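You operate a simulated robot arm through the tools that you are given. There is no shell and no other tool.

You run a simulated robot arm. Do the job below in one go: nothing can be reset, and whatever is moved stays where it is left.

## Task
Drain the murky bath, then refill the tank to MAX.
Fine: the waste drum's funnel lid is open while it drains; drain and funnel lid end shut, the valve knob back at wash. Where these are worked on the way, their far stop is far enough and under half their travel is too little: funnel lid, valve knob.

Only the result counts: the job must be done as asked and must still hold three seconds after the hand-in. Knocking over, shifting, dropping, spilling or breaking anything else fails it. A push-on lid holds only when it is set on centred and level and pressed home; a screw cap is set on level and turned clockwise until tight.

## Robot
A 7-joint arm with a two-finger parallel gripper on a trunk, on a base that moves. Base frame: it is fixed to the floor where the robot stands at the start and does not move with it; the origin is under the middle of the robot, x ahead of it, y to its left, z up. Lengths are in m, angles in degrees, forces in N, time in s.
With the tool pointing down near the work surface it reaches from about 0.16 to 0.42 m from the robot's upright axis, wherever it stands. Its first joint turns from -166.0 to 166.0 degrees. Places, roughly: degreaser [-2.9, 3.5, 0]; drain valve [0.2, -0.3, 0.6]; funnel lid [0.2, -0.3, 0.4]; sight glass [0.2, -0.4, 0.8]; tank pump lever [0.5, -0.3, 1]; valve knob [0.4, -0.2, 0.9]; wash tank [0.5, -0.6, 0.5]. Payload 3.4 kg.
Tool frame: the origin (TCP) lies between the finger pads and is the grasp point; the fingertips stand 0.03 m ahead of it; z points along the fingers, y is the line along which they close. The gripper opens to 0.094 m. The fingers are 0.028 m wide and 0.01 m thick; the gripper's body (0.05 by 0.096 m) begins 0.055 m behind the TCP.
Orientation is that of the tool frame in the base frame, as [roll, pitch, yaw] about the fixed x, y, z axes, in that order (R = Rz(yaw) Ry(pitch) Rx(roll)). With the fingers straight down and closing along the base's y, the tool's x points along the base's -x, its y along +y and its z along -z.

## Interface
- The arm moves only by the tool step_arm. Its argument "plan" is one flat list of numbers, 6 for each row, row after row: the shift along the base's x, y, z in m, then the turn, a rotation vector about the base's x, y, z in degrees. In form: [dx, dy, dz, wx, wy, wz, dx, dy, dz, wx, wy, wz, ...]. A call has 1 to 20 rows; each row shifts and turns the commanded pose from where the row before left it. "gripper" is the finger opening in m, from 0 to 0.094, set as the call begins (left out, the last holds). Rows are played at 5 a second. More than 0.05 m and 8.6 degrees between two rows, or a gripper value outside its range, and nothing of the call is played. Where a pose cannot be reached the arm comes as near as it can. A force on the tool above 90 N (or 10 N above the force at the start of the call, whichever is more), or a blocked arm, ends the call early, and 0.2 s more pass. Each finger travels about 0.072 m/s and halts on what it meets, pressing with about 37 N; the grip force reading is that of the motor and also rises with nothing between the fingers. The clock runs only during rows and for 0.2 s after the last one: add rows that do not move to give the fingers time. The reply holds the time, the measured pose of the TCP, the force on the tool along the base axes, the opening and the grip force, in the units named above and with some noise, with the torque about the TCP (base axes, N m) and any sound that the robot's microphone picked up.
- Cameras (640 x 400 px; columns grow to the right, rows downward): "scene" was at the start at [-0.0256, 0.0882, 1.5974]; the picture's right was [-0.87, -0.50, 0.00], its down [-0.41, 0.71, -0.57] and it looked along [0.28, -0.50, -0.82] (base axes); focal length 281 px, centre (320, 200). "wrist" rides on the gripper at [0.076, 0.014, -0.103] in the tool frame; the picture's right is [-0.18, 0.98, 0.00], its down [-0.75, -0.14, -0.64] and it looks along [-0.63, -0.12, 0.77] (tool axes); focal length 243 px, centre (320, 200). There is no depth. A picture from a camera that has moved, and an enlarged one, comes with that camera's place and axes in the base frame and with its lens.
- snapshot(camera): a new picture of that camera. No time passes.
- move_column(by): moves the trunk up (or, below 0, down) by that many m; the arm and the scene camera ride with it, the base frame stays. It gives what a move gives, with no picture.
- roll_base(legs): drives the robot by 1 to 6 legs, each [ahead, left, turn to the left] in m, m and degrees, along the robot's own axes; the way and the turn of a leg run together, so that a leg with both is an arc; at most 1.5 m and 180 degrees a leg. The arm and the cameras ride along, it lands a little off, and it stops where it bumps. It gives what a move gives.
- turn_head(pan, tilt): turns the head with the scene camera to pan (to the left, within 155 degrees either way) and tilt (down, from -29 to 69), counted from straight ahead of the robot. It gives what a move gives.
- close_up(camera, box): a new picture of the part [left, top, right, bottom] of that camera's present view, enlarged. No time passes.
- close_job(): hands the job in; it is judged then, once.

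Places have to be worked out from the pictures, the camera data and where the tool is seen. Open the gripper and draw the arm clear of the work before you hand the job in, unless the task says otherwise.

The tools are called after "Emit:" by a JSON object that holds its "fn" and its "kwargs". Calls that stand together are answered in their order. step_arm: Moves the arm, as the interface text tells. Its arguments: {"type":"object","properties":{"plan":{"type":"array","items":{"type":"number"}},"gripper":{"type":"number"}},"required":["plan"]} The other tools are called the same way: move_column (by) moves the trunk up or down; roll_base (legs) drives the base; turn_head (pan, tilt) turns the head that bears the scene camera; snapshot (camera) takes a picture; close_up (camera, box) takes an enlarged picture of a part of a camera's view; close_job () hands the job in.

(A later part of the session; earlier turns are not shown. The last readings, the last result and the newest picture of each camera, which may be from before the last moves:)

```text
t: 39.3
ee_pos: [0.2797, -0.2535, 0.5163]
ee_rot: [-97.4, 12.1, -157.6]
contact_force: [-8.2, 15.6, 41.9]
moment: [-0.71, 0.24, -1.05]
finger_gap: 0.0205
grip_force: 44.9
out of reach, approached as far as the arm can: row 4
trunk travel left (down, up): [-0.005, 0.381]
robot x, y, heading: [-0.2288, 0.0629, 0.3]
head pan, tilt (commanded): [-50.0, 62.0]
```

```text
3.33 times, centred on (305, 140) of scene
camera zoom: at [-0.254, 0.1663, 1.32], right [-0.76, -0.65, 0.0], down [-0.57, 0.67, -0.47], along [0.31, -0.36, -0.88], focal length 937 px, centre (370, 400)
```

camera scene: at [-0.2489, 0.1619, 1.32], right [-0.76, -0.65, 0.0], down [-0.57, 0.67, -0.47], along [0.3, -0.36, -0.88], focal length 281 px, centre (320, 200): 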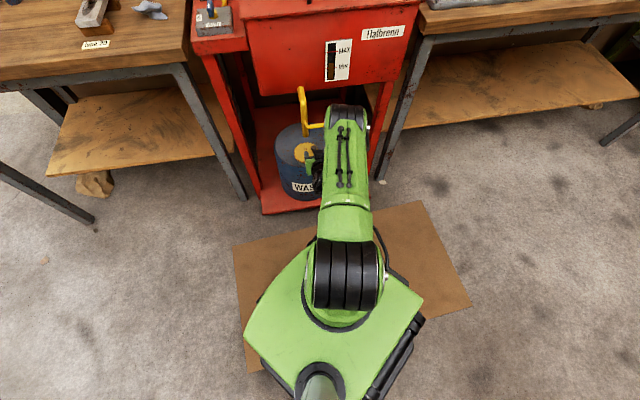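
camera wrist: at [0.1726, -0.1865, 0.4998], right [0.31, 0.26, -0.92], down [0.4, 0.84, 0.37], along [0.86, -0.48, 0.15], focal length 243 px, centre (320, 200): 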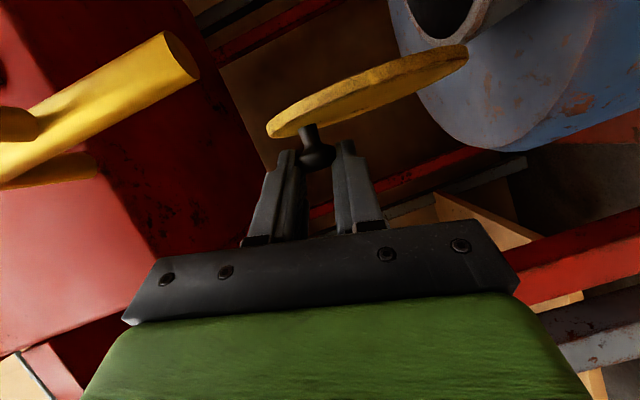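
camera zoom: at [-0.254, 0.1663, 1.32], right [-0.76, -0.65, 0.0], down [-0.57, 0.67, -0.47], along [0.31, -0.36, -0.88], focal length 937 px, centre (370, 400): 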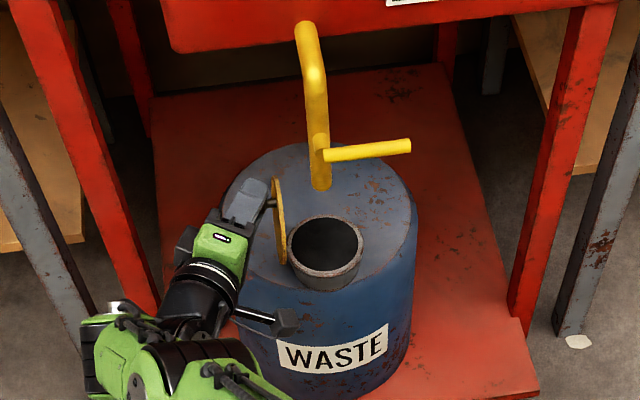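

The lid now stands nearly upright; the last row was at the arm's limit in orientation. I push it a little further left without turning the hand, to find the stop.

Emit:
{"fn": "step_arm", "kwargs": {"plan": [0.0048, 0.0057, -0.001, 0, 0, 0, 0.0048, 0.0057, -0.003, 0, 0, 0]}}

Emit:
{"fn": "close_up", "kwargs": {"camera": "scene", "box": [230, 80, 380, 200]}}

```text
t: 39.9
ee_pos: [0.2912, -0.2424, 0.5105]
ee_rot: [-97.6, 12.3, -157.6]
contact_force: [3.9, 16.0, 44.1]
moment: [-1.09, 0.16, 0.68]
finger_gap: 0.0201
grip_force: 45.2
trunk travel left (down, up): [-0.005, 0.381]
robot x, y, heading: [-0.2282, 0.0594, -0.0]
head pan, tilt (commanded): [-50.0, 62.0]
```

```text
3.33 times, centred on (305, 140) of scene
camera zoom: at [-0.253, 0.166, 1.3196], right [-0.76, -0.65, 0.0], down [-0.57, 0.67, -0.47], along [0.31, -0.36, -0.88], focal length 937 px, centre (370, 400)
```

zoom: 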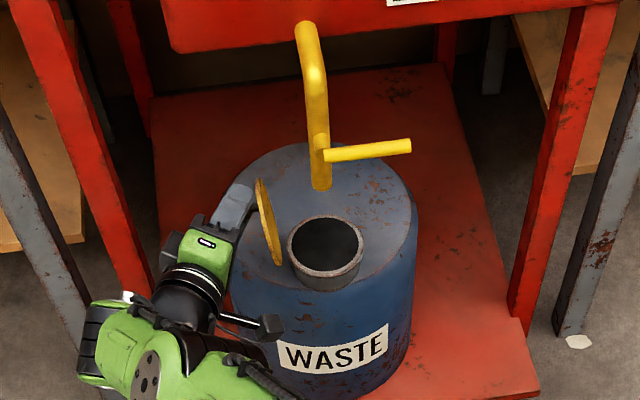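

The lid is now past upright, leaning open to the left. I open the fingers and back out along the tool axis.

Emit:
{"fn": "step_arm", "kwargs": {"plan": [0, 0, 0, 0, 0, 0, 0, 0, 0, 0, 0, 0, 0, 0, 0, 0, 0, 0], "gripper": 0.06}}

Emit:
{"fn": "close_up", "kwargs": {"camera": "scene", "box": [230, 80, 380, 200]}}

Emit:
{"fn": "snapshot", "kwargs": {"camera": "wrist"}}

```text
t: 40.7
ee_pos: [0.2876, -0.2425, 0.5003]
ee_rot: [-99.0, 11.8, -158.0]
contact_force: [0.0, 0.2, -0.5]
moment: [-0.01, -0.01, -0.01]
finger_gap: 0.0601
grip_force: 0.1
trunk travel left (down, up): [-0.005, 0.381]
robot x, y, heading: [-0.2275, 0.0613, -0.1]
head pan, tilt (commanded): [-50.0, 62.0]
```

```text
3.33 times, centred on (305, 140) of scene
camera zoom: at [-0.2489, 0.162, 1.3199], right [-0.76, -0.65, 0.0], down [-0.57, 0.67, -0.47], along [0.3, -0.36, -0.88], focal length 937 px, centre (370, 400)
```

zoom: 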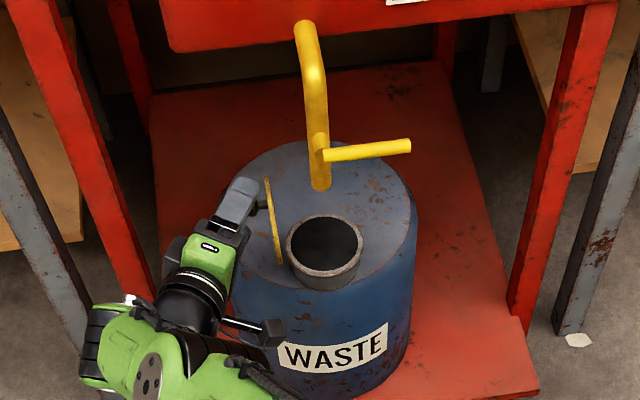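

```text
taken
camera wrist: at [0.1807, -0.1753, 0.4871], right [0.29, 0.28, -0.91], down [0.41, 0.83, 0.39], along [0.86, -0.49, 0.13], focal length 243 px, centre (320, 200)
```

wrist: 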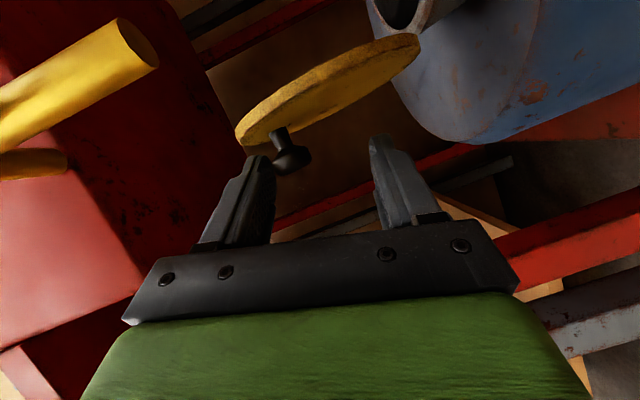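

Contact forces are zero, so the lid seems to stand by itself. I back out along the tool axis and look.

Emit:
{"fn": "step_arm", "kwargs": {"plan": [-0.016, 0.0362, 0.006, 0, 0, 0, -0.016, 0.0362, 0.006, 0, 0, 0]}}

Emit:
{"fn": "close_up", "kwargs": {"camera": "scene", "box": [230, 80, 380, 200]}}

Emit:
{"fn": "snapshot", "kwargs": {"camera": "wrist"}}

```text
t: 41.3
ee_pos: [0.2573, -0.1714, 0.5125]
ee_rot: [-98.9, 11.9, -158.0]
contact_force: [-0.1, -0.5, -0.2]
moment: [0.01, -0.04, 0.01]
finger_gap: 0.0601
grip_force: 0.1
trunk travel left (down, up): [-0.005, 0.381]
robot x, y, heading: [-0.2286, 0.0627, 0.2]
head pan, tilt (commanded): [-50.0, 62.0]
```

```text
3.33 times, centred on (305, 140) of scene
camera zoom: at [-0.2489, 0.1622, 1.3199], right [-0.76, -0.65, 0.0], down [-0.57, 0.67, -0.47], along [0.3, -0.36, -0.88], focal length 937 px, centre (370, 400)
```

zoom: 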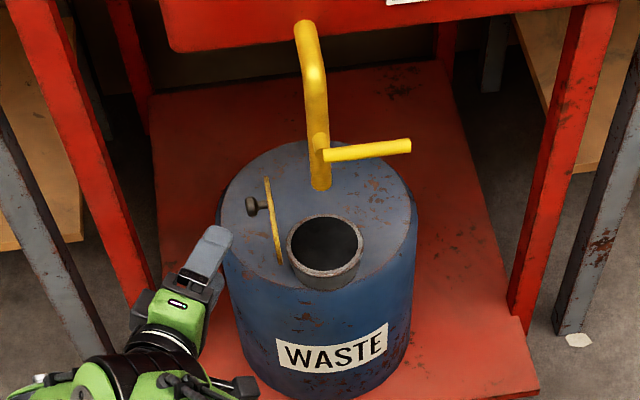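

```text
taken
camera wrist: at [0.1494, -0.1027, 0.499], right [0.29, 0.28, -0.91], down [0.41, 0.83, 0.39], along [0.86, -0.49, 0.13], focal length 243 px, centre (320, 200)
```

wrist: 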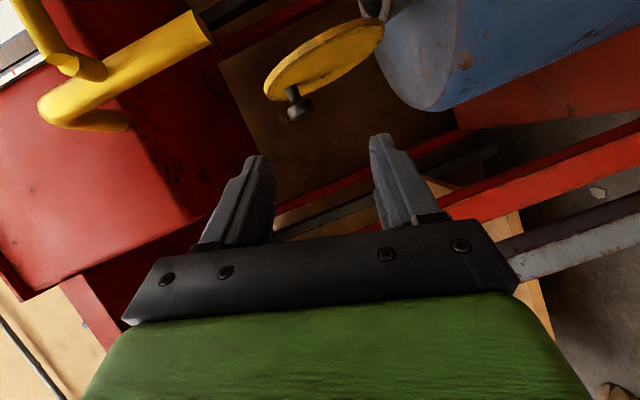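

The lid stands open by itself. Next is the drain handle (n ≈ 0.3225, z ≈ 0.643, from the pivot at s ≈ 0.098 out to s ≈ 0.18). I close the fingers to a peg, turn the hand back and bring it in front of the handle.

Emit:
{"fn": "step_arm", "kwargs": {"plan": [-0.023, 0.0193, 0, 5.67, -4.76, 0, -0.023, 0.0193, 0, 5.67, -4.76, 0, -0.01318, -0.0157, 0.0112, 5.67, -4.76, 0, -0.01318, -0.0157, 0.0112, 5.67, -4.76, 0, -0.01318, -0.0157, 0.0112, 5.67, -4.76, 0, -0.01318, -0.0157, 0.0112, 5.67, -4.76, 0, -0.01318, -0.0157, 0.0112, 5.67, -4.76, 0, -0.01318, -0.0157, 0.0112, 5.67, -4.76, 0, -0.01318, -0.0157, 0.0112, 5.67, -4.76, 0, -0.01318, -0.0157, 0.0112, 5.67, -4.76, 0], "gripper": 0.0}}

Emit:
{"fn": "snapshot", "kwargs": {"camera": "wrist"}}

Emit:
{"fn": "close_up", "kwargs": {"camera": "scene", "box": [230, 60, 400, 200]}}

```text
t: 43.5
ee_pos: [0.1028, -0.2574, 0.578]
ee_rot: [-178.3, 63.3, 138.6]
contact_force: [0.1, -0.2, 0.2]
moment: [0.01, 0.01, 0.0]
finger_gap: 0.0001
grip_force: 33.6
out of reach, approached as far as the arm can: row 9, 10
trunk travel left (down, up): [-0.005, 0.381]
robot x, y, heading: [-0.227, 0.0569, 0.2]
head pan, tilt (commanded): [-50.0, 62.0]
```

```text
taken
camera wrist: at [0.0216, -0.1613, 0.5553], right [0.73, 0.67, 0.15], down [-0.26, 0.07, 0.96], along [0.63, -0.74, 0.22], focal length 243 px, centre (320, 200)
```

wrist: 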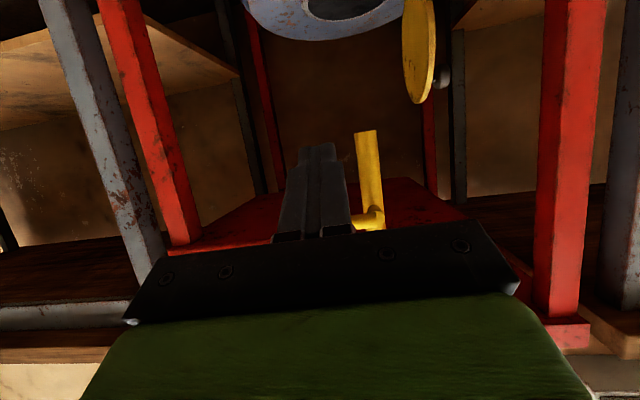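

```text
2.86 times, centred on (315, 130) of scene
camera zoom: at [-0.249, 0.1619, 1.3199], right [-0.76, -0.65, 0.0], down [-0.57, 0.67, -0.47], along [0.3, -0.36, -0.88], focal length 803 px, centre (334, 400)
```

zoom: 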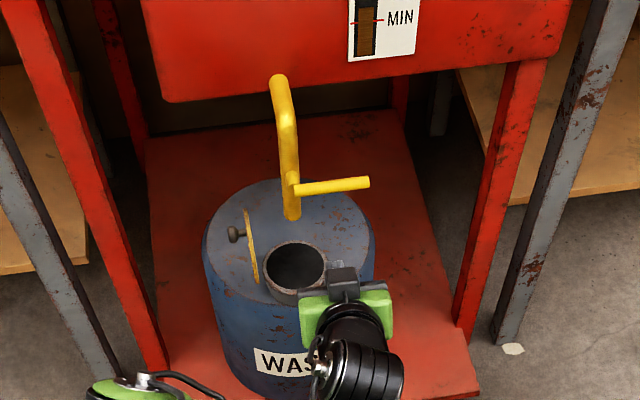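

The hand is in front of the handle but the arm reports its limit here. I look at the whole arm posture.

Emit:
{"fn": "snapshot", "kwargs": {"camera": "scene"}}

```text
taken
camera scene: at [-0.249, 0.1619, 1.3199], right [-0.76, -0.65, 0.0], down [-0.57, 0.67, -0.47], along [0.3, -0.36, -0.88], focal length 281 px, centre (320, 200)
```

scene: 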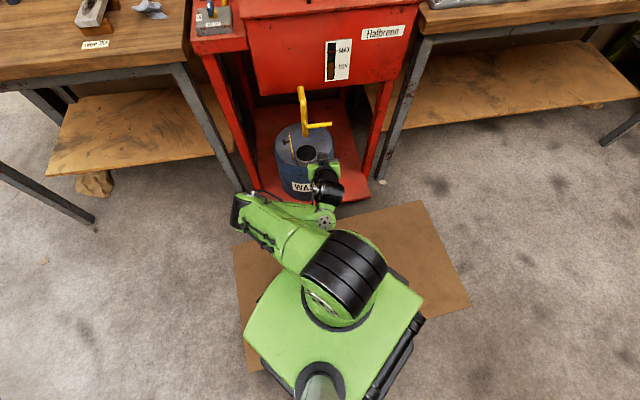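

The elbow has swung to the left, which cramps the arm. I go back to the tool-down pose nearer the robot and see whether the elbow comes up again.

Emit:
{"fn": "step_arm", "kwargs": {"plan": [-0.00996, 0.00836, 0.018, 4.82, 5.745, 0, -0.00996, 0.00836, 0.018, 4.82, 5.745, 0, -0.00996, 0.00836, 0.018, 4.82, 5.745, 0, -0.00996, 0.00836, 0.018, 4.82, 5.745, 0, -0.00996, 0.00836, 0.018, 4.82, 5.745, 0, -0.00996, 0.00836, 0.018, 4.82, 5.745, 0, -0.00996, 0.00836, 0.018, 4.82, 5.745, 0, -0.00996, 0.00836, 0.018, 4.82, 5.745, 0]}}

Emit:
{"fn": "snapshot", "kwargs": {"camera": "scene"}}

```text
t: 45.1
ee_pos: [0.0275, -0.1691, 0.6067]
ee_rot: [-169.2, 24.9, 149.1]
contact_force: [-0.2, -0.4, 0.3]
moment: [-0.01, 0.03, -0.02]
finger_gap: 0.0
grip_force: 32.6
out of reach, approached as far as the arm can: row 1, 4, 5, 6, 7
trunk travel left (down, up): [-0.005, 0.381]
robot x, y, heading: [-0.2264, 0.061, 0.3]
head pan, tilt (commanded): [-50.0, 62.0]
stopped in row 7: the arm was blocked; the commanded pose is now the measured one
```

```text
taken
camera scene: at [-0.2489, 0.1617, 1.32], right [-0.76, -0.65, 0.0], down [-0.57, 0.67, -0.47], along [0.3, -0.36, -0.88], focal length 281 px, centre (320, 200)
```

scene: 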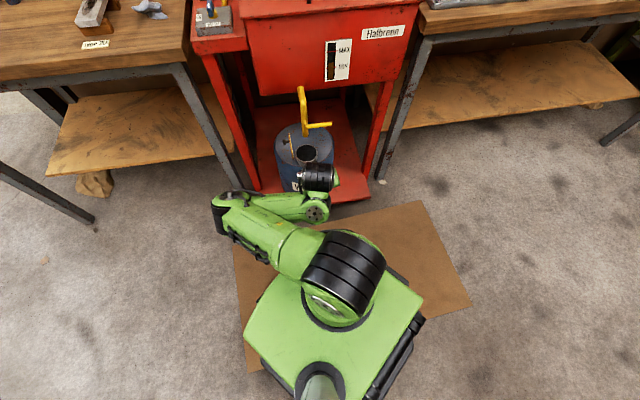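

The elbow is folded low on the left and near a joint limit. I drive the base 0.25 m back from the tank for free space and then unfold the arm there.

Emit:
{"fn": "roll_base", "kwargs": {"legs": [[-0.19, 0.16, 0]]}}

Emit:
{"fn": "step_arm", "kwargs": {"plan": [0.0268, -0.0225, 0.02, 0, 0, 0, 0.0268, -0.0225, 0.02, 0, 0, 0, 0.0268, -0.0225, 0.02, 0, 0, 0, 0.0268, -0.0225, 0.02, 0, 0, 0, 0.0268, -0.0225, 0.02, 0, 0, 0]}}

Emit:
{"fn": "snapshot", "kwargs": {"camera": "scene"}}

```text
t: 46.9
ee_pos: [-0.1622, -0.0093, 0.6062]
ee_rot: [-169.1, 25.0, 149.2]
contact_force: [-0.2, 0.1, -0.5]
moment: [-0.05, 0.04, -0.01]
finger_gap: 0.0001
grip_force: 33.1
trunk travel left (down, up): [-0.005, 0.381]
robot x, y, heading: [-0.4169, 0.2216, -0.1]
head pan, tilt (commanded): [-50.0, 62.0]
```

```text
t: 48.1
ee_pos: [-0.1625, -0.0082, 0.6075]
ee_rot: [-169.1, 24.9, 149.2]
contact_force: [-0.1, 0.2, -0.3]
moment: [0.0, -0.01, 0.03]
finger_gap: 0.0
grip_force: 32.3
out of reach, approached as far as the arm can: row 1, 2, 3, 4, 5
trunk travel left (down, up): [-0.005, 0.381]
robot x, y, heading: [-0.4184, 0.2228, 0.2]
head pan, tilt (commanded): [-50.0, 62.0]
```

```text
taken
camera scene: at [-0.4377, 0.3228, 1.3199], right [-0.76, -0.65, 0.0], down [-0.57, 0.67, -0.47], along [0.3, -0.36, -0.88], focal length 281 px, centre (320, 200)
```

scene: 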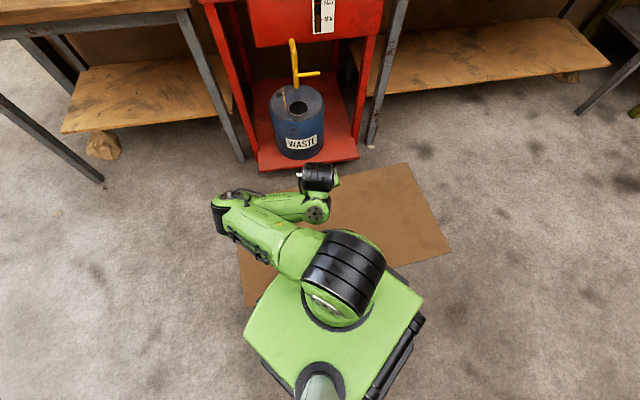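

The arm is stuck at a joint limit in this direction. I undo those commands and retrace the last motion (tilting the hand forward again), which came from a reachable pose.

Emit:
{"fn": "step_arm", "kwargs": {"plan": [-0.0268, 0.0225, -0.02, 0, 0, 0, -0.0268, 0.0225, -0.02, 0, 0, 0, -0.0268, 0.0225, -0.02, 0, 0, 0, -0.0268, 0.0225, -0.02, 0, 0, 0, -0.0268, 0.0225, -0.02, 0, 0, 0, 0.0115, -0.0097, -0.006, -4.82, -5.745, 0, 0.0115, -0.0097, -0.006, -4.82, -5.745, 0, 0.0115, -0.0097, -0.006, -4.82, -5.745, 0, 0.0115, -0.0097, -0.006, -4.82, -5.745, 0]}}

Emit:
{"fn": "snapshot", "kwargs": {"camera": "scene"}}

```text
t: 49.7
ee_pos: [-0.1112, -0.044, 0.6473]
ee_rot: [-156.5, 44.6, 161.5]
contact_force: [-1.0, 0.4, 0.0]
moment: [-0.01, -0.03, -0.03]
finger_gap: 0.0
grip_force: 33.0
out of reach, approached as far as the arm can: row 1, 2, 3, 4, 5
trunk travel left (down, up): [-0.005, 0.381]
robot x, y, heading: [-0.419, 0.2212, 0.4]
head pan, tilt (commanded): [-50.0, 62.0]
stopped in row 8: the arm was blocked; the commanded pose is now the measured one
```

```text
taken
camera scene: at [-0.4377, 0.3228, 1.3199], right [-0.76, -0.65, 0.0], down [-0.57, 0.67, -0.47], along [0.3, -0.36, -0.88], focal length 281 px, centre (320, 200)
```

scene: 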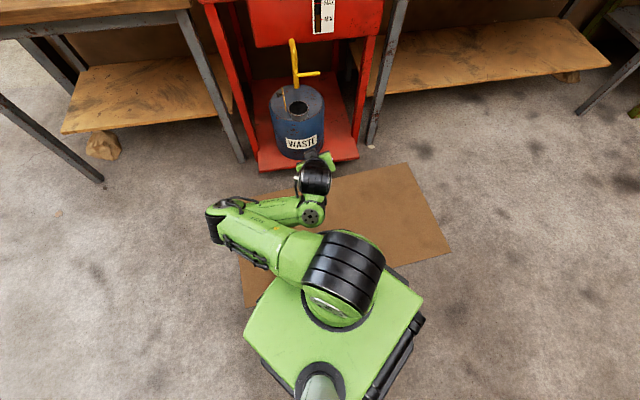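

It moved partway. The upper arm lies level with the elbow to the left, so I raise the hand and shift it toward the elbow side, away from the tank, to let the elbow come up.

Emit:
{"fn": "step_arm", "kwargs": {"plan": [0.0129, 0.0153, 0.04, 0, 0, 0, 0.0129, 0.0153, 0.04, 0, 0, 0, 0.0129, 0.0153, 0.04, 0, 0, 0, 0.0129, 0.0153, 0.04, 0, 0, 0, 0.0129, 0.0153, 0.04, 0, 0, 0]}}

Emit:
{"fn": "snapshot", "kwargs": {"camera": "scene"}}

```text
t: 50.9
ee_pos: [-0.0706, -0.0144, 0.7344]
ee_rot: [-156.5, 44.5, 161.4]
contact_force: [0.1, -0.2, 0.3]
moment: [0.04, 0.04, 0.03]
finger_gap: 0.0
grip_force: 33.2
out of reach, approached as far as the arm can: row 1, 2, 3, 4, 5
trunk travel left (down, up): [-0.005, 0.381]
robot x, y, heading: [-0.4182, 0.2227, 0.3]
head pan, tilt (commanded): [-50.0, 62.0]
```

```text
taken
camera scene: at [-0.4377, 0.3229, 1.3199], right [-0.76, -0.65, 0.0], down [-0.57, 0.67, -0.47], along [0.3, -0.36, -0.88], focal length 281 px, centre (320, 200)
```

scene: 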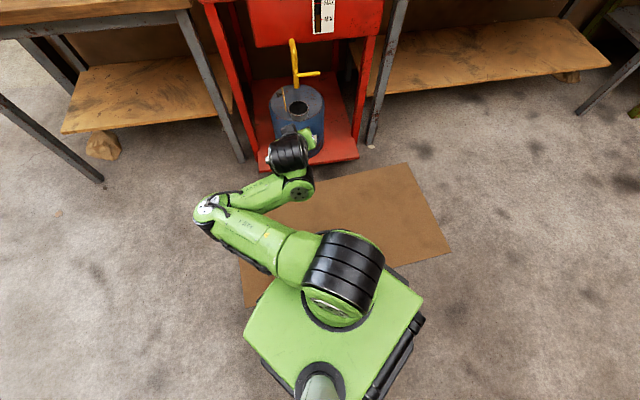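

The orientation is what cramps the arm in this elbow-left posture. I return to the comfortable rolled orientation it had after opening the lid (same pose relative to the robot), planning to retrace the earlier arc in free space so that the elbow comes back up.

Emit:
{"fn": "step_arm", "kwargs": {"plan": [0.0143, -0.0055, -0.0418, -6.47, 3.5, 1.18, 0.0143, -0.0055, -0.0418, -6.47, 3.5, 1.18, 0.0143, -0.0055, -0.0418, -6.47, 3.5, 1.18, 0.0143, -0.0055, -0.0418, -6.47, 3.5, 1.18, 0.0143, -0.0055, -0.0418, -6.47, 3.5, 1.18, 0.0143, -0.0055, -0.0418, -6.47, 3.5, 1.18, 0.0143, -0.0055, -0.0418, -6.47, 3.5, 1.18, 0.0143, -0.0055, -0.0418, -6.47, 3.5, 1.18]}}

Emit:
{"fn": "snapshot", "kwargs": {"camera": "scene"}}

```text
t: 52.7
ee_pos: [-0.0719, -0.0216, 0.7427]
ee_rot: [-147.2, 43.2, 169.5]
contact_force: [-0.5, 0.1, 0.1]
moment: [-0.01, -0.02, 0.01]
finger_gap: 0.0001
grip_force: 33.0
out of reach, approached as far as the arm can: row 1, 2, 3, 4, 5, 6, 7, 8
trunk travel left (down, up): [-0.005, 0.381]
robot x, y, heading: [-0.4162, 0.221, 0.3]
head pan, tilt (commanded): [-50.0, 62.0]
```

```text
taken
camera scene: at [-0.4377, 0.3228, 1.3199], right [-0.76, -0.65, 0.0], down [-0.57, 0.67, -0.47], along [0.3, -0.36, -0.88], focal length 281 px, centre (320, 200)
```

scene: 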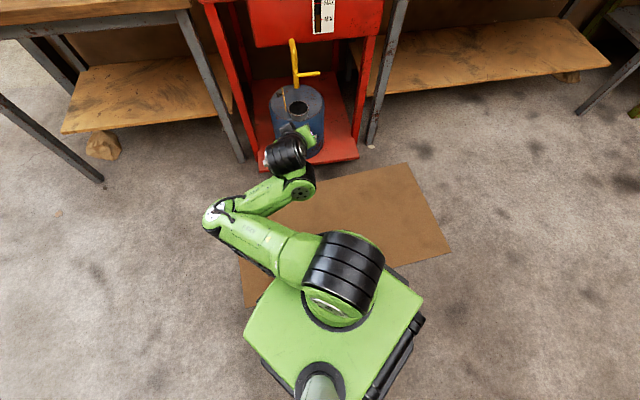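

The arm hardly moved, though the commanded pose should be a comfortable one. I hold for a moment to see whether it converges further.

Emit:
{"fn": "step_arm", "kwargs": {"plan": [0, 0, 0, 0, 0, 0, 0, 0, 0, 0, 0, 0, 0, 0, 0, 0, 0, 0, 0, 0, 0, 0, 0, 0]}}

```text
t: 53.7
ee_pos: [-0.071, -0.0211, 0.7422]
ee_rot: [-147.1, 43.2, 169.4]
contact_force: [0.5, -1.0, 0.7]
moment: [0.0, -0.01, 0.01]
finger_gap: 0.0
grip_force: 33.6
trunk travel left (down, up): [-0.005, 0.381]
robot x, y, heading: [-0.4176, 0.2194, 0.4]
head pan, tilt (commanded): [-50.0, 62.0]
```

The hold is accepted, so the commanded pose follows what was reached. I probe single small moves to find which directions are free.

Emit:
{"fn": "step_arm", "kwargs": {"plan": [0, 0, 0.03, 0, 0, 0]}}

Emit:
{"fn": "step_arm", "kwargs": {"plan": [0.023, -0.0193, 0, 0, 0, 0]}}

Emit:
{"fn": "step_arm", "kwargs": {"plan": [-0.0193, -0.023, 0, 0, 0, 0]}}

Emit:
{"fn": "step_arm", "kwargs": {"plan": [0, 0, 0, -4.82, -5.745, 0]}}

Emit:
{"fn": "step_arm", "kwargs": {"plan": [0, 0, 0, 0, 0, 7.5]}}

Emit:
{"fn": "step_arm", "kwargs": {"plan": [0, 0, 0, 5.7, -4.8, 0]}}

```text
t: 54.1
ee_pos: [-0.0747, -0.0298, 0.7509]
ee_rot: [-147.1, 43.6, 169.8]
contact_force: [0.1, 0.1, -0.4]
moment: [0.03, 0.02, -0.02]
finger_gap: 0.0
grip_force: 33.1
out of reach, approached as far as the arm can: row 1
trunk travel left (down, up): [-0.005, 0.381]
robot x, y, heading: [-0.4212, 0.2182, 0.1]
head pan, tilt (commanded): [-50.0, 62.0]
```

```text
t: 54.5
ee_pos: [-0.0668, -0.0517, 0.747]
ee_rot: [-147.1, 43.3, 169.6]
contact_force: [0.4, 0.1, -0.3]
moment: [-0.02, 0.03, 0.0]
finger_gap: 0.0
grip_force: 33.1
out of reach, approached as far as the arm can: row 1
trunk travel left (down, up): [-0.005, 0.381]
robot x, y, heading: [-0.4176, 0.2229, 0.0]
head pan, tilt (commanded): [-50.0, 62.0]
```

```text
t: 54.9
ee_pos: [-0.0835, -0.0748, 0.746]
ee_rot: [-147.1, 43.2, 169.4]
contact_force: [0.9, 0.2, 0.1]
moment: [0.01, -0.01, 0.0]
finger_gap: 0.0001
grip_force: 33.0
trunk travel left (down, up): [-0.005, 0.381]
robot x, y, heading: [-0.4196, 0.219, 0.1]
head pan, tilt (commanded): [-50.0, 62.0]
```

```text
t: 55.3
ee_pos: [-0.0845, -0.0748, 0.7464]
ee_rot: [-141.4, 49.6, 173.6]
contact_force: [0.2, -0.2, -0.2]
moment: [-0.02, 0.0, -0.02]
finger_gap: 0.0001
grip_force: 33.2
trunk travel left (down, up): [-0.005, 0.381]
robot x, y, heading: [-0.4151, 0.2187, 0.2]
head pan, tilt (commanded): [-50.0, 62.0]
```

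```text
t: 55.7
ee_pos: [-0.0848, -0.0744, 0.7454]
ee_rot: [-141.6, 49.7, -179.2]
contact_force: [0.0, -0.2, -0.1]
moment: [0.0, -0.01, 0.01]
finger_gap: 0.0
grip_force: 33.0
trunk travel left (down, up): [-0.005, 0.381]
robot x, y, heading: [-0.4186, 0.2191, 0.0]
head pan, tilt (commanded): [-50.0, 62.0]
```

```text
t: 56.1
ee_pos: [-0.0849, -0.0744, 0.7471]
ee_rot: [-151.2, 54.2, 173.4]
contact_force: [0.1, -0.6, 0.5]
moment: [0.01, 0.01, -0.02]
finger_gap: 0.0001
grip_force: 33.0
trunk travel left (down, up): [-0.005, 0.381]
robot x, y, heading: [-0.4173, 0.2227, -0.1]
head pan, tilt (commanded): [-50.0, 62.0]
```

Moving right freed the arm and the turns are accepted again. I check the posture.

Emit:
{"fn": "step_arm", "kwargs": {"plan": [-0.0193, -0.023, 0.01, 0, 0, 0, -0.0193, -0.023, 0.01, 0, 0, 0, -0.0193, -0.023, 0.01, 0, 0, 0]}}

Emit:
{"fn": "snapshot", "kwargs": {"camera": "scene"}}

```text
t: 56.9
ee_pos: [-0.1438, -0.1448, 0.7751]
ee_rot: [-151.1, 54.2, 173.5]
contact_force: [0.2, -0.2, -0.5]
moment: [0.02, 0.0, -0.01]
finger_gap: 0.0001
grip_force: 33.2
trunk travel left (down, up): [-0.005, 0.381]
robot x, y, heading: [-0.4175, 0.2208, 0.2]
head pan, tilt (commanded): [-50.0, 62.0]
```

```text
taken
camera scene: at [-0.4379, 0.3227, 1.32], right [-0.76, -0.65, 0.0], down [-0.57, 0.67, -0.47], along [0.3, -0.36, -0.88], focal length 281 px, centre (320, 200)
```

scene: 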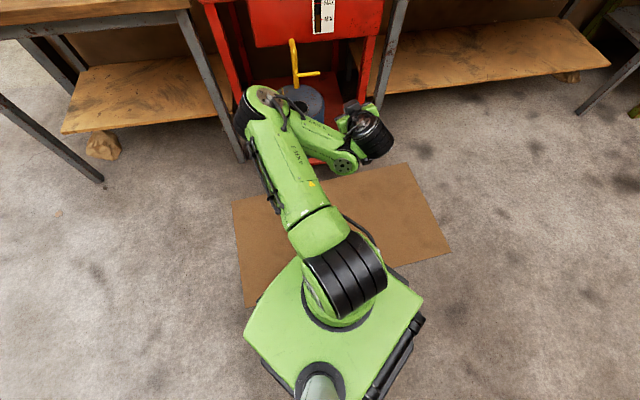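

The elbow is coming round to the front. I go on right and up, rolling the hand level at the same time.

Emit:
{"fn": "step_arm", "kwargs": {"plan": [-0.0129, -0.0153, 0.03, 2.6, -2.24, -2.05, -0.0129, -0.0153, 0.03, 2.6, -2.24, -2.05, -0.0129, -0.0153, 0.03, 2.6, -2.24, -2.05, -0.0129, -0.0153, 0.03, 2.6, -2.24, -2.05, -0.0129, -0.0153, 0.03, 2.6, -2.24, -2.05]}}

Emit:
{"fn": "snapshot", "kwargs": {"camera": "scene"}}

```text
t: 58.1
ee_pos: [-0.1577, -0.1379, 0.7996]
ee_rot: [179.2, 59.7, 137.5]
contact_force: [-0.3, -0.1, 0.5]
moment: [0.02, -0.04, -0.04]
finger_gap: 0.0002
grip_force: 32.8
out of reach, approached as far as the arm can: row 1, 2, 3, 4, 5
trunk travel left (down, up): [-0.005, 0.381]
robot x, y, heading: [-0.4175, 0.2227, 0.1]
head pan, tilt (commanded): [-50.0, 62.0]
```

```text
taken
camera scene: at [-0.4378, 0.3227, 1.32], right [-0.76, -0.65, 0.0], down [-0.57, 0.67, -0.47], along [0.3, -0.36, -0.88], focal length 281 px, centre (320, 200)
```

scene: 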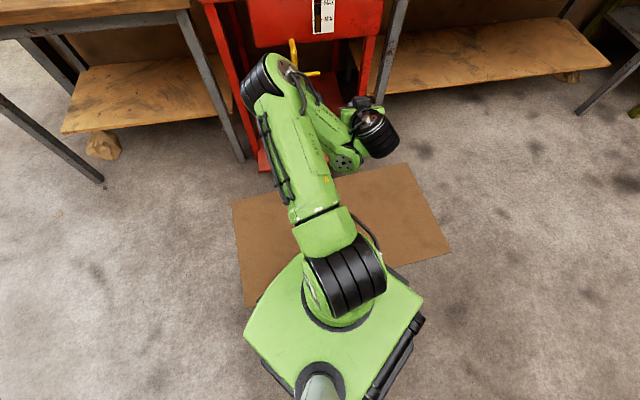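

The hand is level again and the elbow higher. I roll the hand further the same way to force the elbow over.

Emit:
{"fn": "step_arm", "kwargs": {"plan": [0, 0, 0, 4.9, -4.2, -3.75, 0, 0, 0, 4.9, -4.2, -3.75, 0, 0, 0, 4.9, -4.2, -3.75, 0, 0, 0, 4.9, -4.2, -3.75]}}

Emit:
{"fn": "snapshot", "kwargs": {"camera": "scene"}}

```text
t: 59.1
ee_pos: [-0.1531, -0.1351, 0.7956]
ee_rot: [139.2, 47.6, 89.9]
contact_force: [0.0, 0.8, 1.0]
moment: [-0.01, 0.01, 0.01]
finger_gap: 0.0
grip_force: 33.1
out of reach, approached as far as the arm can: row 1
trunk travel left (down, up): [-0.005, 0.381]
robot x, y, heading: [-0.4191, 0.225, 0.3]
head pan, tilt (commanded): [-50.0, 62.0]
```

```text
taken
camera scene: at [-0.4377, 0.3228, 1.32], right [-0.76, -0.65, 0.0], down [-0.57, 0.67, -0.47], along [0.3, -0.36, -0.88], focal length 281 px, centre (320, 200)
```

scene: 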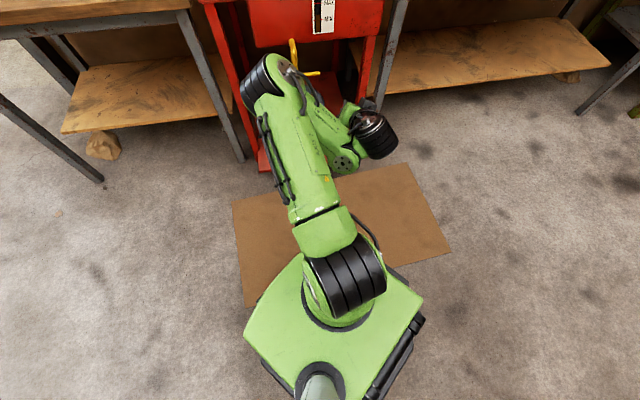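

The roll went into the last joint only. I move the hand further right, which brought the elbow round before.

Emit:
{"fn": "step_arm", "kwargs": {"plan": [-0.0193, -0.023, 0, 0, 0, 0, -0.0193, -0.023, 0, 0, 0, 0, -0.0193, -0.023, 0, 0, 0, 0, -0.0193, -0.023, 0, 0, 0, 0]}}

Emit:
{"fn": "snapshot", "kwargs": {"camera": "scene"}}

```text
t: 60.1
ee_pos: [-0.186, -0.1829, 0.7396]
ee_rot: [139.2, 47.9, 89.8]
contact_force: [-0.1, -0.2, 0.1]
moment: [-0.05, 0.01, 0.01]
finger_gap: 0.0001
grip_force: 33.3
out of reach, approached as far as the arm can: row 1, 2, 3, 4
trunk travel left (down, up): [-0.005, 0.381]
robot x, y, heading: [-0.416, 0.2188, 0.1]
head pan, tilt (commanded): [-50.0, 62.0]
```

```text
taken
camera scene: at [-0.4377, 0.3226, 1.32], right [-0.76, -0.65, 0.0], down [-0.57, 0.67, -0.47], along [0.3, -0.36, -0.88], focal length 281 px, centre (320, 200)
```

scene: 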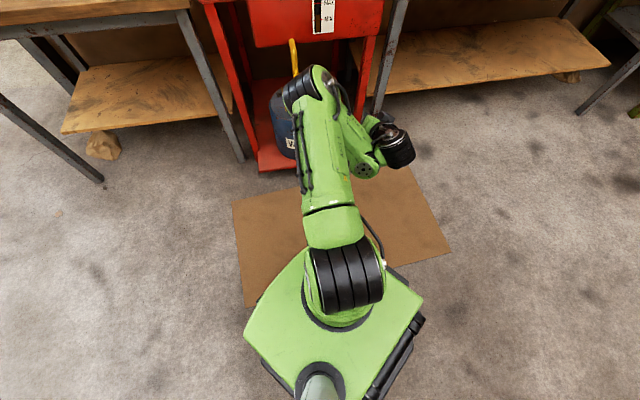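

The elbow is nearly straight ahead now. I tilt the hand back down to vertical while rising toward the home-like pose.

Emit:
{"fn": "step_arm", "kwargs": {"plan": [-0.004, 0.008, 0.03, 4.78, 5.7, 0, -0.004, 0.008, 0.03, 4.78, 5.7, 0, -0.004, 0.008, 0.03, 4.78, 5.7, 0, -0.004, 0.008, 0.03, 4.78, 5.7, 0, -0.004, 0.008, 0.03, 4.78, 5.7, 0, -0.004, 0.008, 0.03, 4.78, 5.7, 0, -0.004, 0.008, 0.03, 4.78, 5.7, 0, -0.004, 0.008, 0.03, 4.78, 5.7, 0]}}

Emit:
{"fn": "snapshot", "kwargs": {"camera": "scene"}}

```text
t: 61.9
ee_pos: [-0.1418, -0.025, 0.6411]
ee_rot: [160.7, 26.8, 107.2]
contact_force: [0.0, 0.7, -0.1]
moment: [0.01, 0.03, -0.02]
finger_gap: 0.0
grip_force: 33.5
out of reach, approached as far as the arm can: row 1, 2, 3, 4, 5, 6, 7, 8
trunk travel left (down, up): [-0.005, 0.381]
robot x, y, heading: [-0.4162, 0.2209, 0.2]
head pan, tilt (commanded): [-50.0, 62.0]
```

```text
taken
camera scene: at [-0.4378, 0.3227, 1.32], right [-0.76, -0.65, 0.0], down [-0.57, 0.67, -0.47], along [0.3, -0.36, -0.88], focal length 281 px, centre (320, 200)
```

scene: 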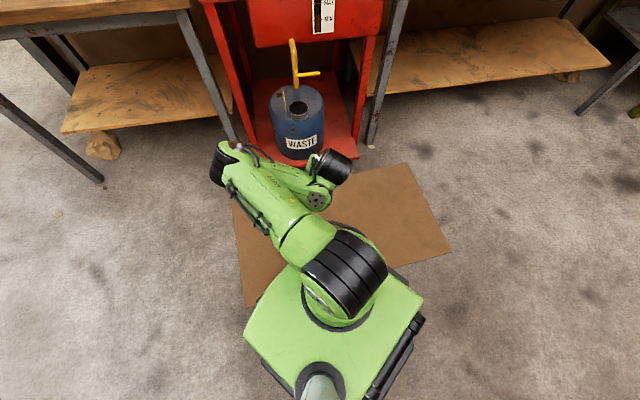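

The forearm roll joint seems to be at its limit; tilting the hand forward relieves it. I tilt forward again while reaching out, then roll the hand back the other way to unwind it.

Emit:
{"fn": "step_arm", "kwargs": {"plan": [0.02, -0.0165, 0.005, -4.82, -5.745, 0, 0.02, -0.0165, 0.005, -4.82, -5.745, 0, 0.02, -0.0165, 0.005, -4.82, -5.745, 0, 0.02, -0.0165, 0.005, -4.82, -5.745, 0, 0.02, -0.0165, 0.005, -4.82, -5.745, 0]}}

Emit:
{"fn": "step_arm", "kwargs": {"plan": [0, 0, 0, -5.7, 4.8, 0, 0, 0, 0, -5.7, 4.8, 0, 0, 0, 0, -5.7, 4.8, 0, 0, 0, 0, -5.7, 4.8, 0, 0, 0, 0, -5.7, 4.8, 0, 0, 0, 0, -5.7, 4.8, 0]}}

Emit:
{"fn": "snapshot", "kwargs": {"camera": "scene"}}

```text
t: 63.1
ee_pos: [-0.0439, -0.1078, 0.6668]
ee_rot: [125.8, 54.3, 83.2]
contact_force: [0.4, 0.0, -0.2]
moment: [-0.01, -0.03, 0.01]
finger_gap: 0.0
grip_force: 32.8
trunk travel left (down, up): [-0.005, 0.381]
robot x, y, heading: [-0.4178, 0.2227, 0.3]
head pan, tilt (commanded): [-50.0, 62.0]
```

```text
t: 64.5
ee_pos: [-0.0436, -0.1076, 0.6666]
ee_rot: [-134.7, 66.9, 175.3]
contact_force: [0.0, -0.6, 0.3]
moment: [0.0, 0.02, -0.01]
finger_gap: 0.0
grip_force: 33.3
trunk travel left (down, up): [-0.005, 0.381]
robot x, y, heading: [-0.4192, 0.2199, 0.4]
head pan, tilt (commanded): [-50.0, 62.0]
```

```text
taken
camera scene: at [-0.4377, 0.3228, 1.32], right [-0.76, -0.65, 0.0], down [-0.57, 0.67, -0.47], along [0.3, -0.36, -0.88], focal length 281 px, centre (320, 200)
```

scene: 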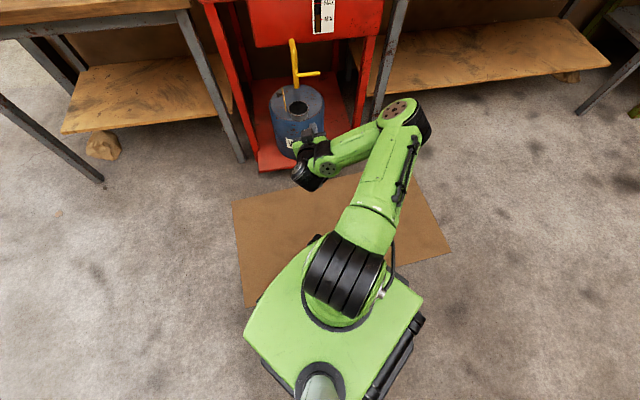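

That unwound it: all rows were reachable and the elbow is now up on the right. I level the hand with a small roll and look at the posture again.

Emit:
{"fn": "step_arm", "kwargs": {"plan": [0, 0, 0, 4.93, -6.4, -2.32, 0, 0, 0, 4.93, -6.4, -2.32]}}

Emit:
{"fn": "snapshot", "kwargs": {"camera": "scene"}}

Emit:
{"fn": "snapshot", "kwargs": {"camera": "wrist"}}

```text
t: 65.1
ee_pos: [-0.0434, -0.1073, 0.6667]
ee_rot: [-179.9, 73.9, 127.7]
contact_force: [0.7, 0.6, 0.3]
moment: [0.0, 0.01, 0.01]
finger_gap: 0.0
grip_force: 32.7
trunk travel left (down, up): [-0.005, 0.381]
robot x, y, heading: [-0.4171, 0.2182, 0.3]
head pan, tilt (commanded): [-50.0, 62.0]
```

```text
taken
camera scene: at [-0.4377, 0.3227, 1.32], right [-0.76, -0.65, 0.0], down [-0.57, 0.67, -0.47], along [0.3, -0.36, -0.88], focal length 281 px, centre (320, 200)
```

scene: 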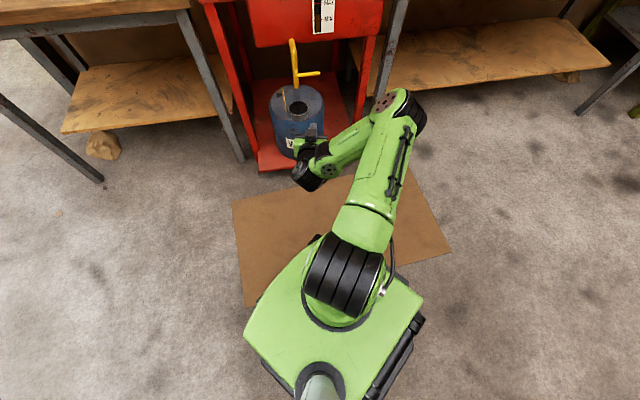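

```text
taken
camera wrist: at [-0.1045, -0.0037, 0.6211], right [0.81, 0.56, 0.18], down [-0.36, 0.24, 0.9], along [0.46, -0.79, 0.39], focal length 243 px, centre (320, 200)
```

wrist: 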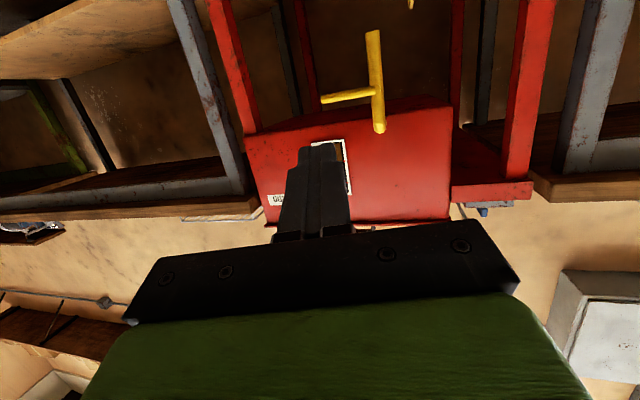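

The hand now points almost straight at the tank, level, with a clear view of the handle and pipe. I square it to the tank (yaw +12°), raise it and shift right above the handle's line, still far from the tank.

Emit:
{"fn": "step_arm", "kwargs": {"plan": [-0.016, -0.019, 0.02, 0, 0, 6, -0.016, -0.019, 0.02, 0, 0, 6]}}

Emit:
{"fn": "snapshot", "kwargs": {"camera": "scene"}}

Emit:
{"fn": "snapshot", "kwargs": {"camera": "wrist"}}

```text
t: 65.7
ee_pos: [-0.0779, -0.1385, 0.6839]
ee_rot: [-178.5, 73.1, 137.7]
contact_force: [0.1, -0.4, 0.2]
moment: [0.04, 0.0, 0.02]
finger_gap: 0.0
grip_force: 33.3
out of reach, approached as far as the arm can: row 2
trunk travel left (down, up): [-0.005, 0.381]
robot x, y, heading: [-0.4168, 0.2211, 0.1]
head pan, tilt (commanded): [-50.0, 62.0]
```

```text
taken
camera scene: at [-0.4378, 0.3228, 1.3199], right [-0.76, -0.65, 0.0], down [-0.57, 0.67, -0.47], along [0.3, -0.36, -0.88], focal length 281 px, centre (320, 200)
```

scene: 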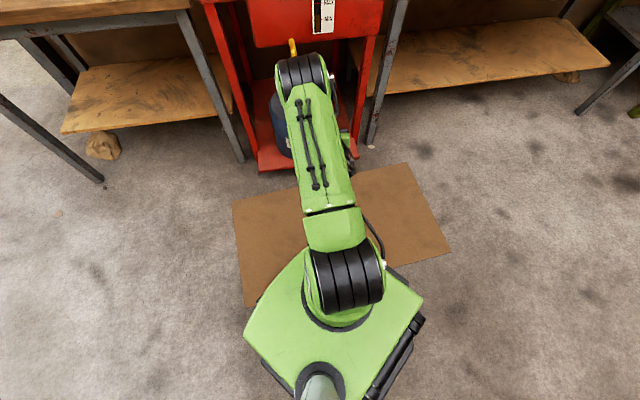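

```text
taken
camera wrist: at [-0.155, -0.045, 0.6405], right [0.72, 0.67, 0.17], down [-0.38, 0.18, 0.91], along [0.58, -0.72, 0.38], focal length 243 px, centre (320, 200)
```

wrist: 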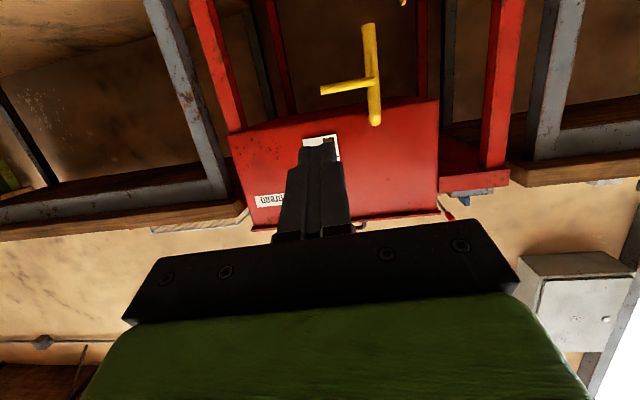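

The elbow is up and in front again. The flat tilt is at a joint limit in this posture, so I tilt the hand back to about 30° below horizontal and raise it a little.

Emit:
{"fn": "step_arm", "kwargs": {"plan": [0, 0, 0.0125, 4.18, 4.98, 0, 0, 0, 0.0125, 4.18, 4.98, 0]}}

Emit:
{"fn": "snapshot", "kwargs": {"camera": "scene"}}

```text
t: 66.3
ee_pos: [-0.1069, -0.149, 0.6687]
ee_rot: [179.5, 64.8, 134.5]
contact_force: [-0.1, 0.3, -0.4]
moment: [0.03, 0.04, 0.01]
finger_gap: 0.0
grip_force: 32.9
out of reach, approached as far as the arm can: row 1, 2
trunk travel left (down, up): [-0.005, 0.381]
robot x, y, heading: [-0.4159, 0.2202, 0.1]
head pan, tilt (commanded): [-50.0, 62.0]
```

```text
taken
camera scene: at [-0.4376, 0.3229, 1.3199], right [-0.76, -0.65, 0.0], down [-0.57, 0.67, -0.47], along [0.3, -0.36, -0.88], focal length 281 px, centre (320, 200)
```

scene: 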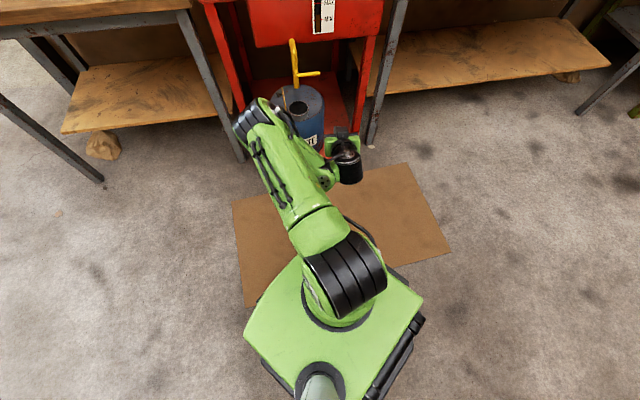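

Tilting down swings the elbow left again. I tilt the hand forward instead, reaching out a bit, and watch the elbow.

Emit:
{"fn": "step_arm", "kwargs": {"plan": [0.012, -0.0097, 0, -4.82, -5.745, 0, 0.012, -0.0097, 0, -4.82, -5.745, 0, 0.012, -0.0097, 0, -4.82, -5.745, 0]}}

Emit:
{"fn": "snapshot", "kwargs": {"camera": "scene"}}

```text
t: 67.1
ee_pos: [-0.079, -0.1734, 0.6624]
ee_rot: [155.2, 83.6, 110.8]
contact_force: [-0.1, -0.1, 1.0]
moment: [0.0, 0.03, 0.03]
finger_gap: 0.0
grip_force: 32.8
out of reach, approached as far as the arm can: row 1
trunk travel left (down, up): [-0.005, 0.381]
robot x, y, heading: [-0.4128, 0.2222, 0.3]
head pan, tilt (commanded): [-50.0, 62.0]
```

```text
taken
camera scene: at [-0.4377, 0.3227, 1.3199], right [-0.76, -0.65, 0.0], down [-0.57, 0.67, -0.47], along [0.3, -0.36, -0.88], focal length 281 px, centre (320, 200)
```

scene: 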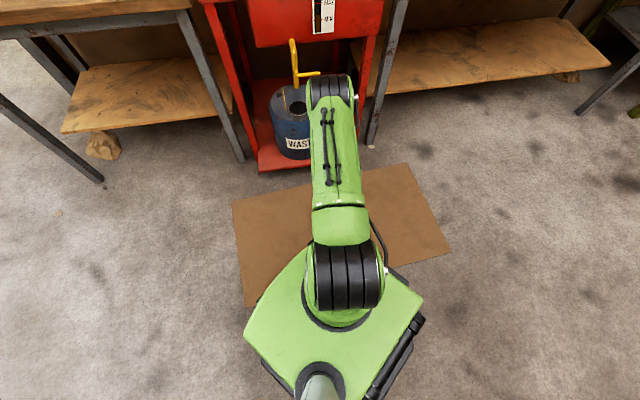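

With the hand nearly horizontal the elbow stands up in front. The forearm roll should unwind if I now roll the hand the other way; I do that in free space and watch.

Emit:
{"fn": "step_arm", "kwargs": {"plan": [0, 0, 0, -5.7, 5.56, 0.81, 0, 0, 0, -5.7, 5.56, 0.81, 0, 0, 0, -5.7, 5.56, 0.81, 0, 0, 0, -5.7, 5.56, 0.81, 0, 0, 0, -5.7, 5.56, 0.81, 0, 0, 0, -5.7, 5.56, 0.81, 0, 0, 0, -5.7, 5.56, 0.81, 0, 0, 0, -5.7, 5.56, 0.81]}}

Emit:
{"fn": "snapshot", "kwargs": {"camera": "scene"}}

```text
t: 68.9
ee_pos: [-0.0781, -0.1749, 0.6626]
ee_rot: [-96.6, 28.2, -137.5]
contact_force: [0.4, -0.2, 0.2]
moment: [0.01, 0.0, 0.0]
finger_gap: 0.0003
grip_force: 32.9
trunk travel left (down, up): [-0.005, 0.381]
robot x, y, heading: [-0.4141, 0.2193, 0.3]
head pan, tilt (commanded): [-50.0, 62.0]
```

```text
taken
camera scene: at [-0.4377, 0.3227, 1.32], right [-0.76, -0.65, 0.0], down [-0.57, 0.67, -0.47], along [0.3, -0.36, -0.88], focal length 281 px, centre (320, 200)
```

scene: 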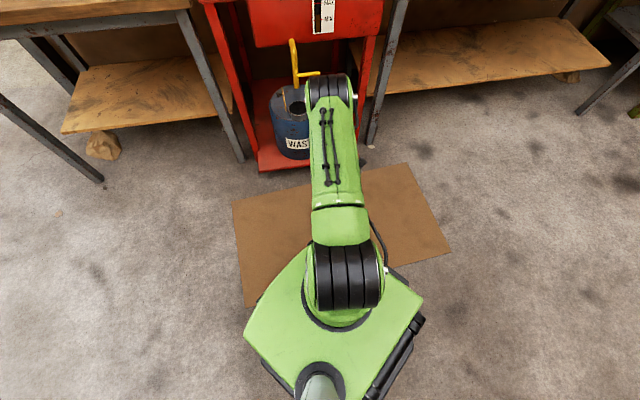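

The roll was taken by the last joint alone and the elbow stays up. I test tilting the hand down about the wrist (moving the TCP down and inward with it).

Emit:
{"fn": "step_arm", "kwargs": {"plan": [-0.004, 0.004, -0.028, 5.77, 5.97, 0, -0.0065, 0.0063, -0.027, 5.77, 5.97, 0, -0.009, 0.0087, -0.026, 5.77, 5.97, 0]}}

Emit:
{"fn": "snapshot", "kwargs": {"camera": "scene"}}

```text
t: 69.7
ee_pos: [-0.0984, -0.1546, 0.5802]
ee_rot: [-124.1, 24.1, -150.0]
contact_force: [-0.3, -0.2, -0.1]
moment: [0.02, 0.01, 0.01]
finger_gap: 0.0
grip_force: 33.1
trunk travel left (down, up): [-0.005, 0.381]
robot x, y, heading: [-0.4129, 0.221, 0.1]
head pan, tilt (commanded): [-50.0, 62.0]
```

```text
taken
camera scene: at [-0.4379, 0.3229, 1.3199], right [-0.76, -0.65, 0.0], down [-0.57, 0.67, -0.47], along [0.3, -0.36, -0.88], focal length 281 px, centre (320, 200)
```

scene: 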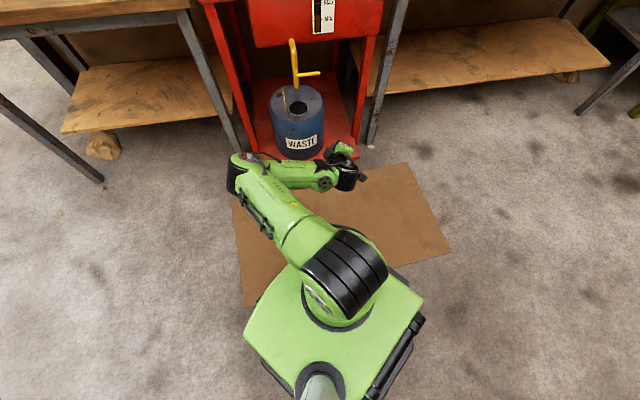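

I now understand the wrist: pointing the hand to the right unwinds the forearm joint. I tilt back to horizontal (elbow up), then swing the hand's direction to the right about the wrist.

Emit:
{"fn": "step_arm", "kwargs": {"plan": [0.009, -0.0087, 0.026, -5.77, -5.97, 0, 0.0065, -0.0063, 0.027, -5.77, -5.97, 0, 0.004, -0.004, 0.028, -5.77, -5.97, 0, -0.0208, -0.0187, 0, 0, 0, -8, -0.0231, -0.0156, 0, 0, 0, -8, -0.0251, -0.0122, 0, 0, 0, -8, -0.0265, -0.0087, 0, 0, 0, -8, -0.0275, -0.0048, 0, 0, 0, -8, -0.0279, -0.001, 0, 0, 0, -8]}}

Emit:
{"fn": "snapshot", "kwargs": {"camera": "scene"}}

```text
t: 71.7
ee_pos: [-0.2304, -0.2357, 0.662]
ee_rot: [-96.8, 28.3, 174.3]
contact_force: [-0.5, -0.4, 0.1]
moment: [-0.01, -0.02, -0.01]
finger_gap: 0.0
grip_force: 33.1
trunk travel left (down, up): [-0.005, 0.381]
robot x, y, heading: [-0.4148, 0.223, 0.1]
head pan, tilt (commanded): [-50.0, 62.0]
```

```text
taken
camera scene: at [-0.4378, 0.3227, 1.32], right [-0.76, -0.65, 0.0], down [-0.57, 0.67, -0.47], along [0.3, -0.36, -0.88], focal length 281 px, centre (320, 200)
```

scene: 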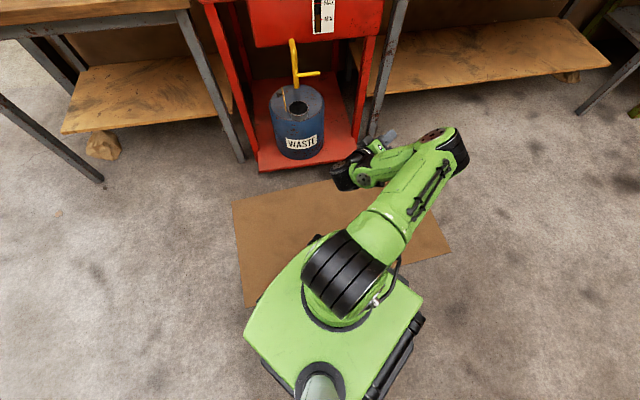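

The elbow is over on the right and nothing is out of reach. From here I tilt the hand down toward vertical about the wrist.

Emit:
{"fn": "step_arm", "kwargs": {"plan": [0.0002, 0.0048, -0.0075, 8, -0.28, 0, 0.0003, 0.0087, -0.0065, 8, -0.28, 0, 0.0004, 0.0122, -0.0051, 8, -0.28, 0, 0.0005, 0.0156, -0.0031, 8, -0.28, 0, 0.0007, 0.0187, -0.0008, 8, -0.28, 0]}}

Emit:
{"fn": "snapshot", "kwargs": {"camera": "scene"}}

```text
t: 72.9
ee_pos: [-0.2277, -0.1513, 0.6199]
ee_rot: [-138.9, 19.8, 156.6]
contact_force: [0.8, 0.8, 0.7]
moment: [-0.03, 0.01, 0.01]
finger_gap: 0.0
grip_force: 32.7
out of reach, approached as far as the arm can: row 5
trunk travel left (down, up): [-0.005, 0.381]
robot x, y, heading: [-0.4196, 0.2199, -0.0]
head pan, tilt (commanded): [-50.0, 62.0]
```

```text
taken
camera scene: at [-0.4379, 0.3226, 1.32], right [-0.76, -0.65, 0.0], down [-0.57, 0.67, -0.47], along [0.3, -0.36, -0.88], focal length 281 px, centre (320, 200)
```

scene: 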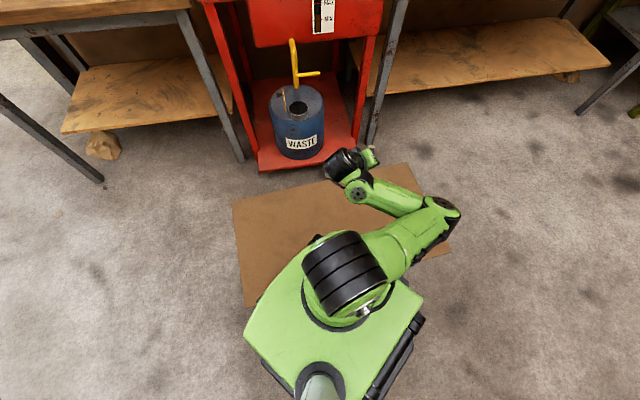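

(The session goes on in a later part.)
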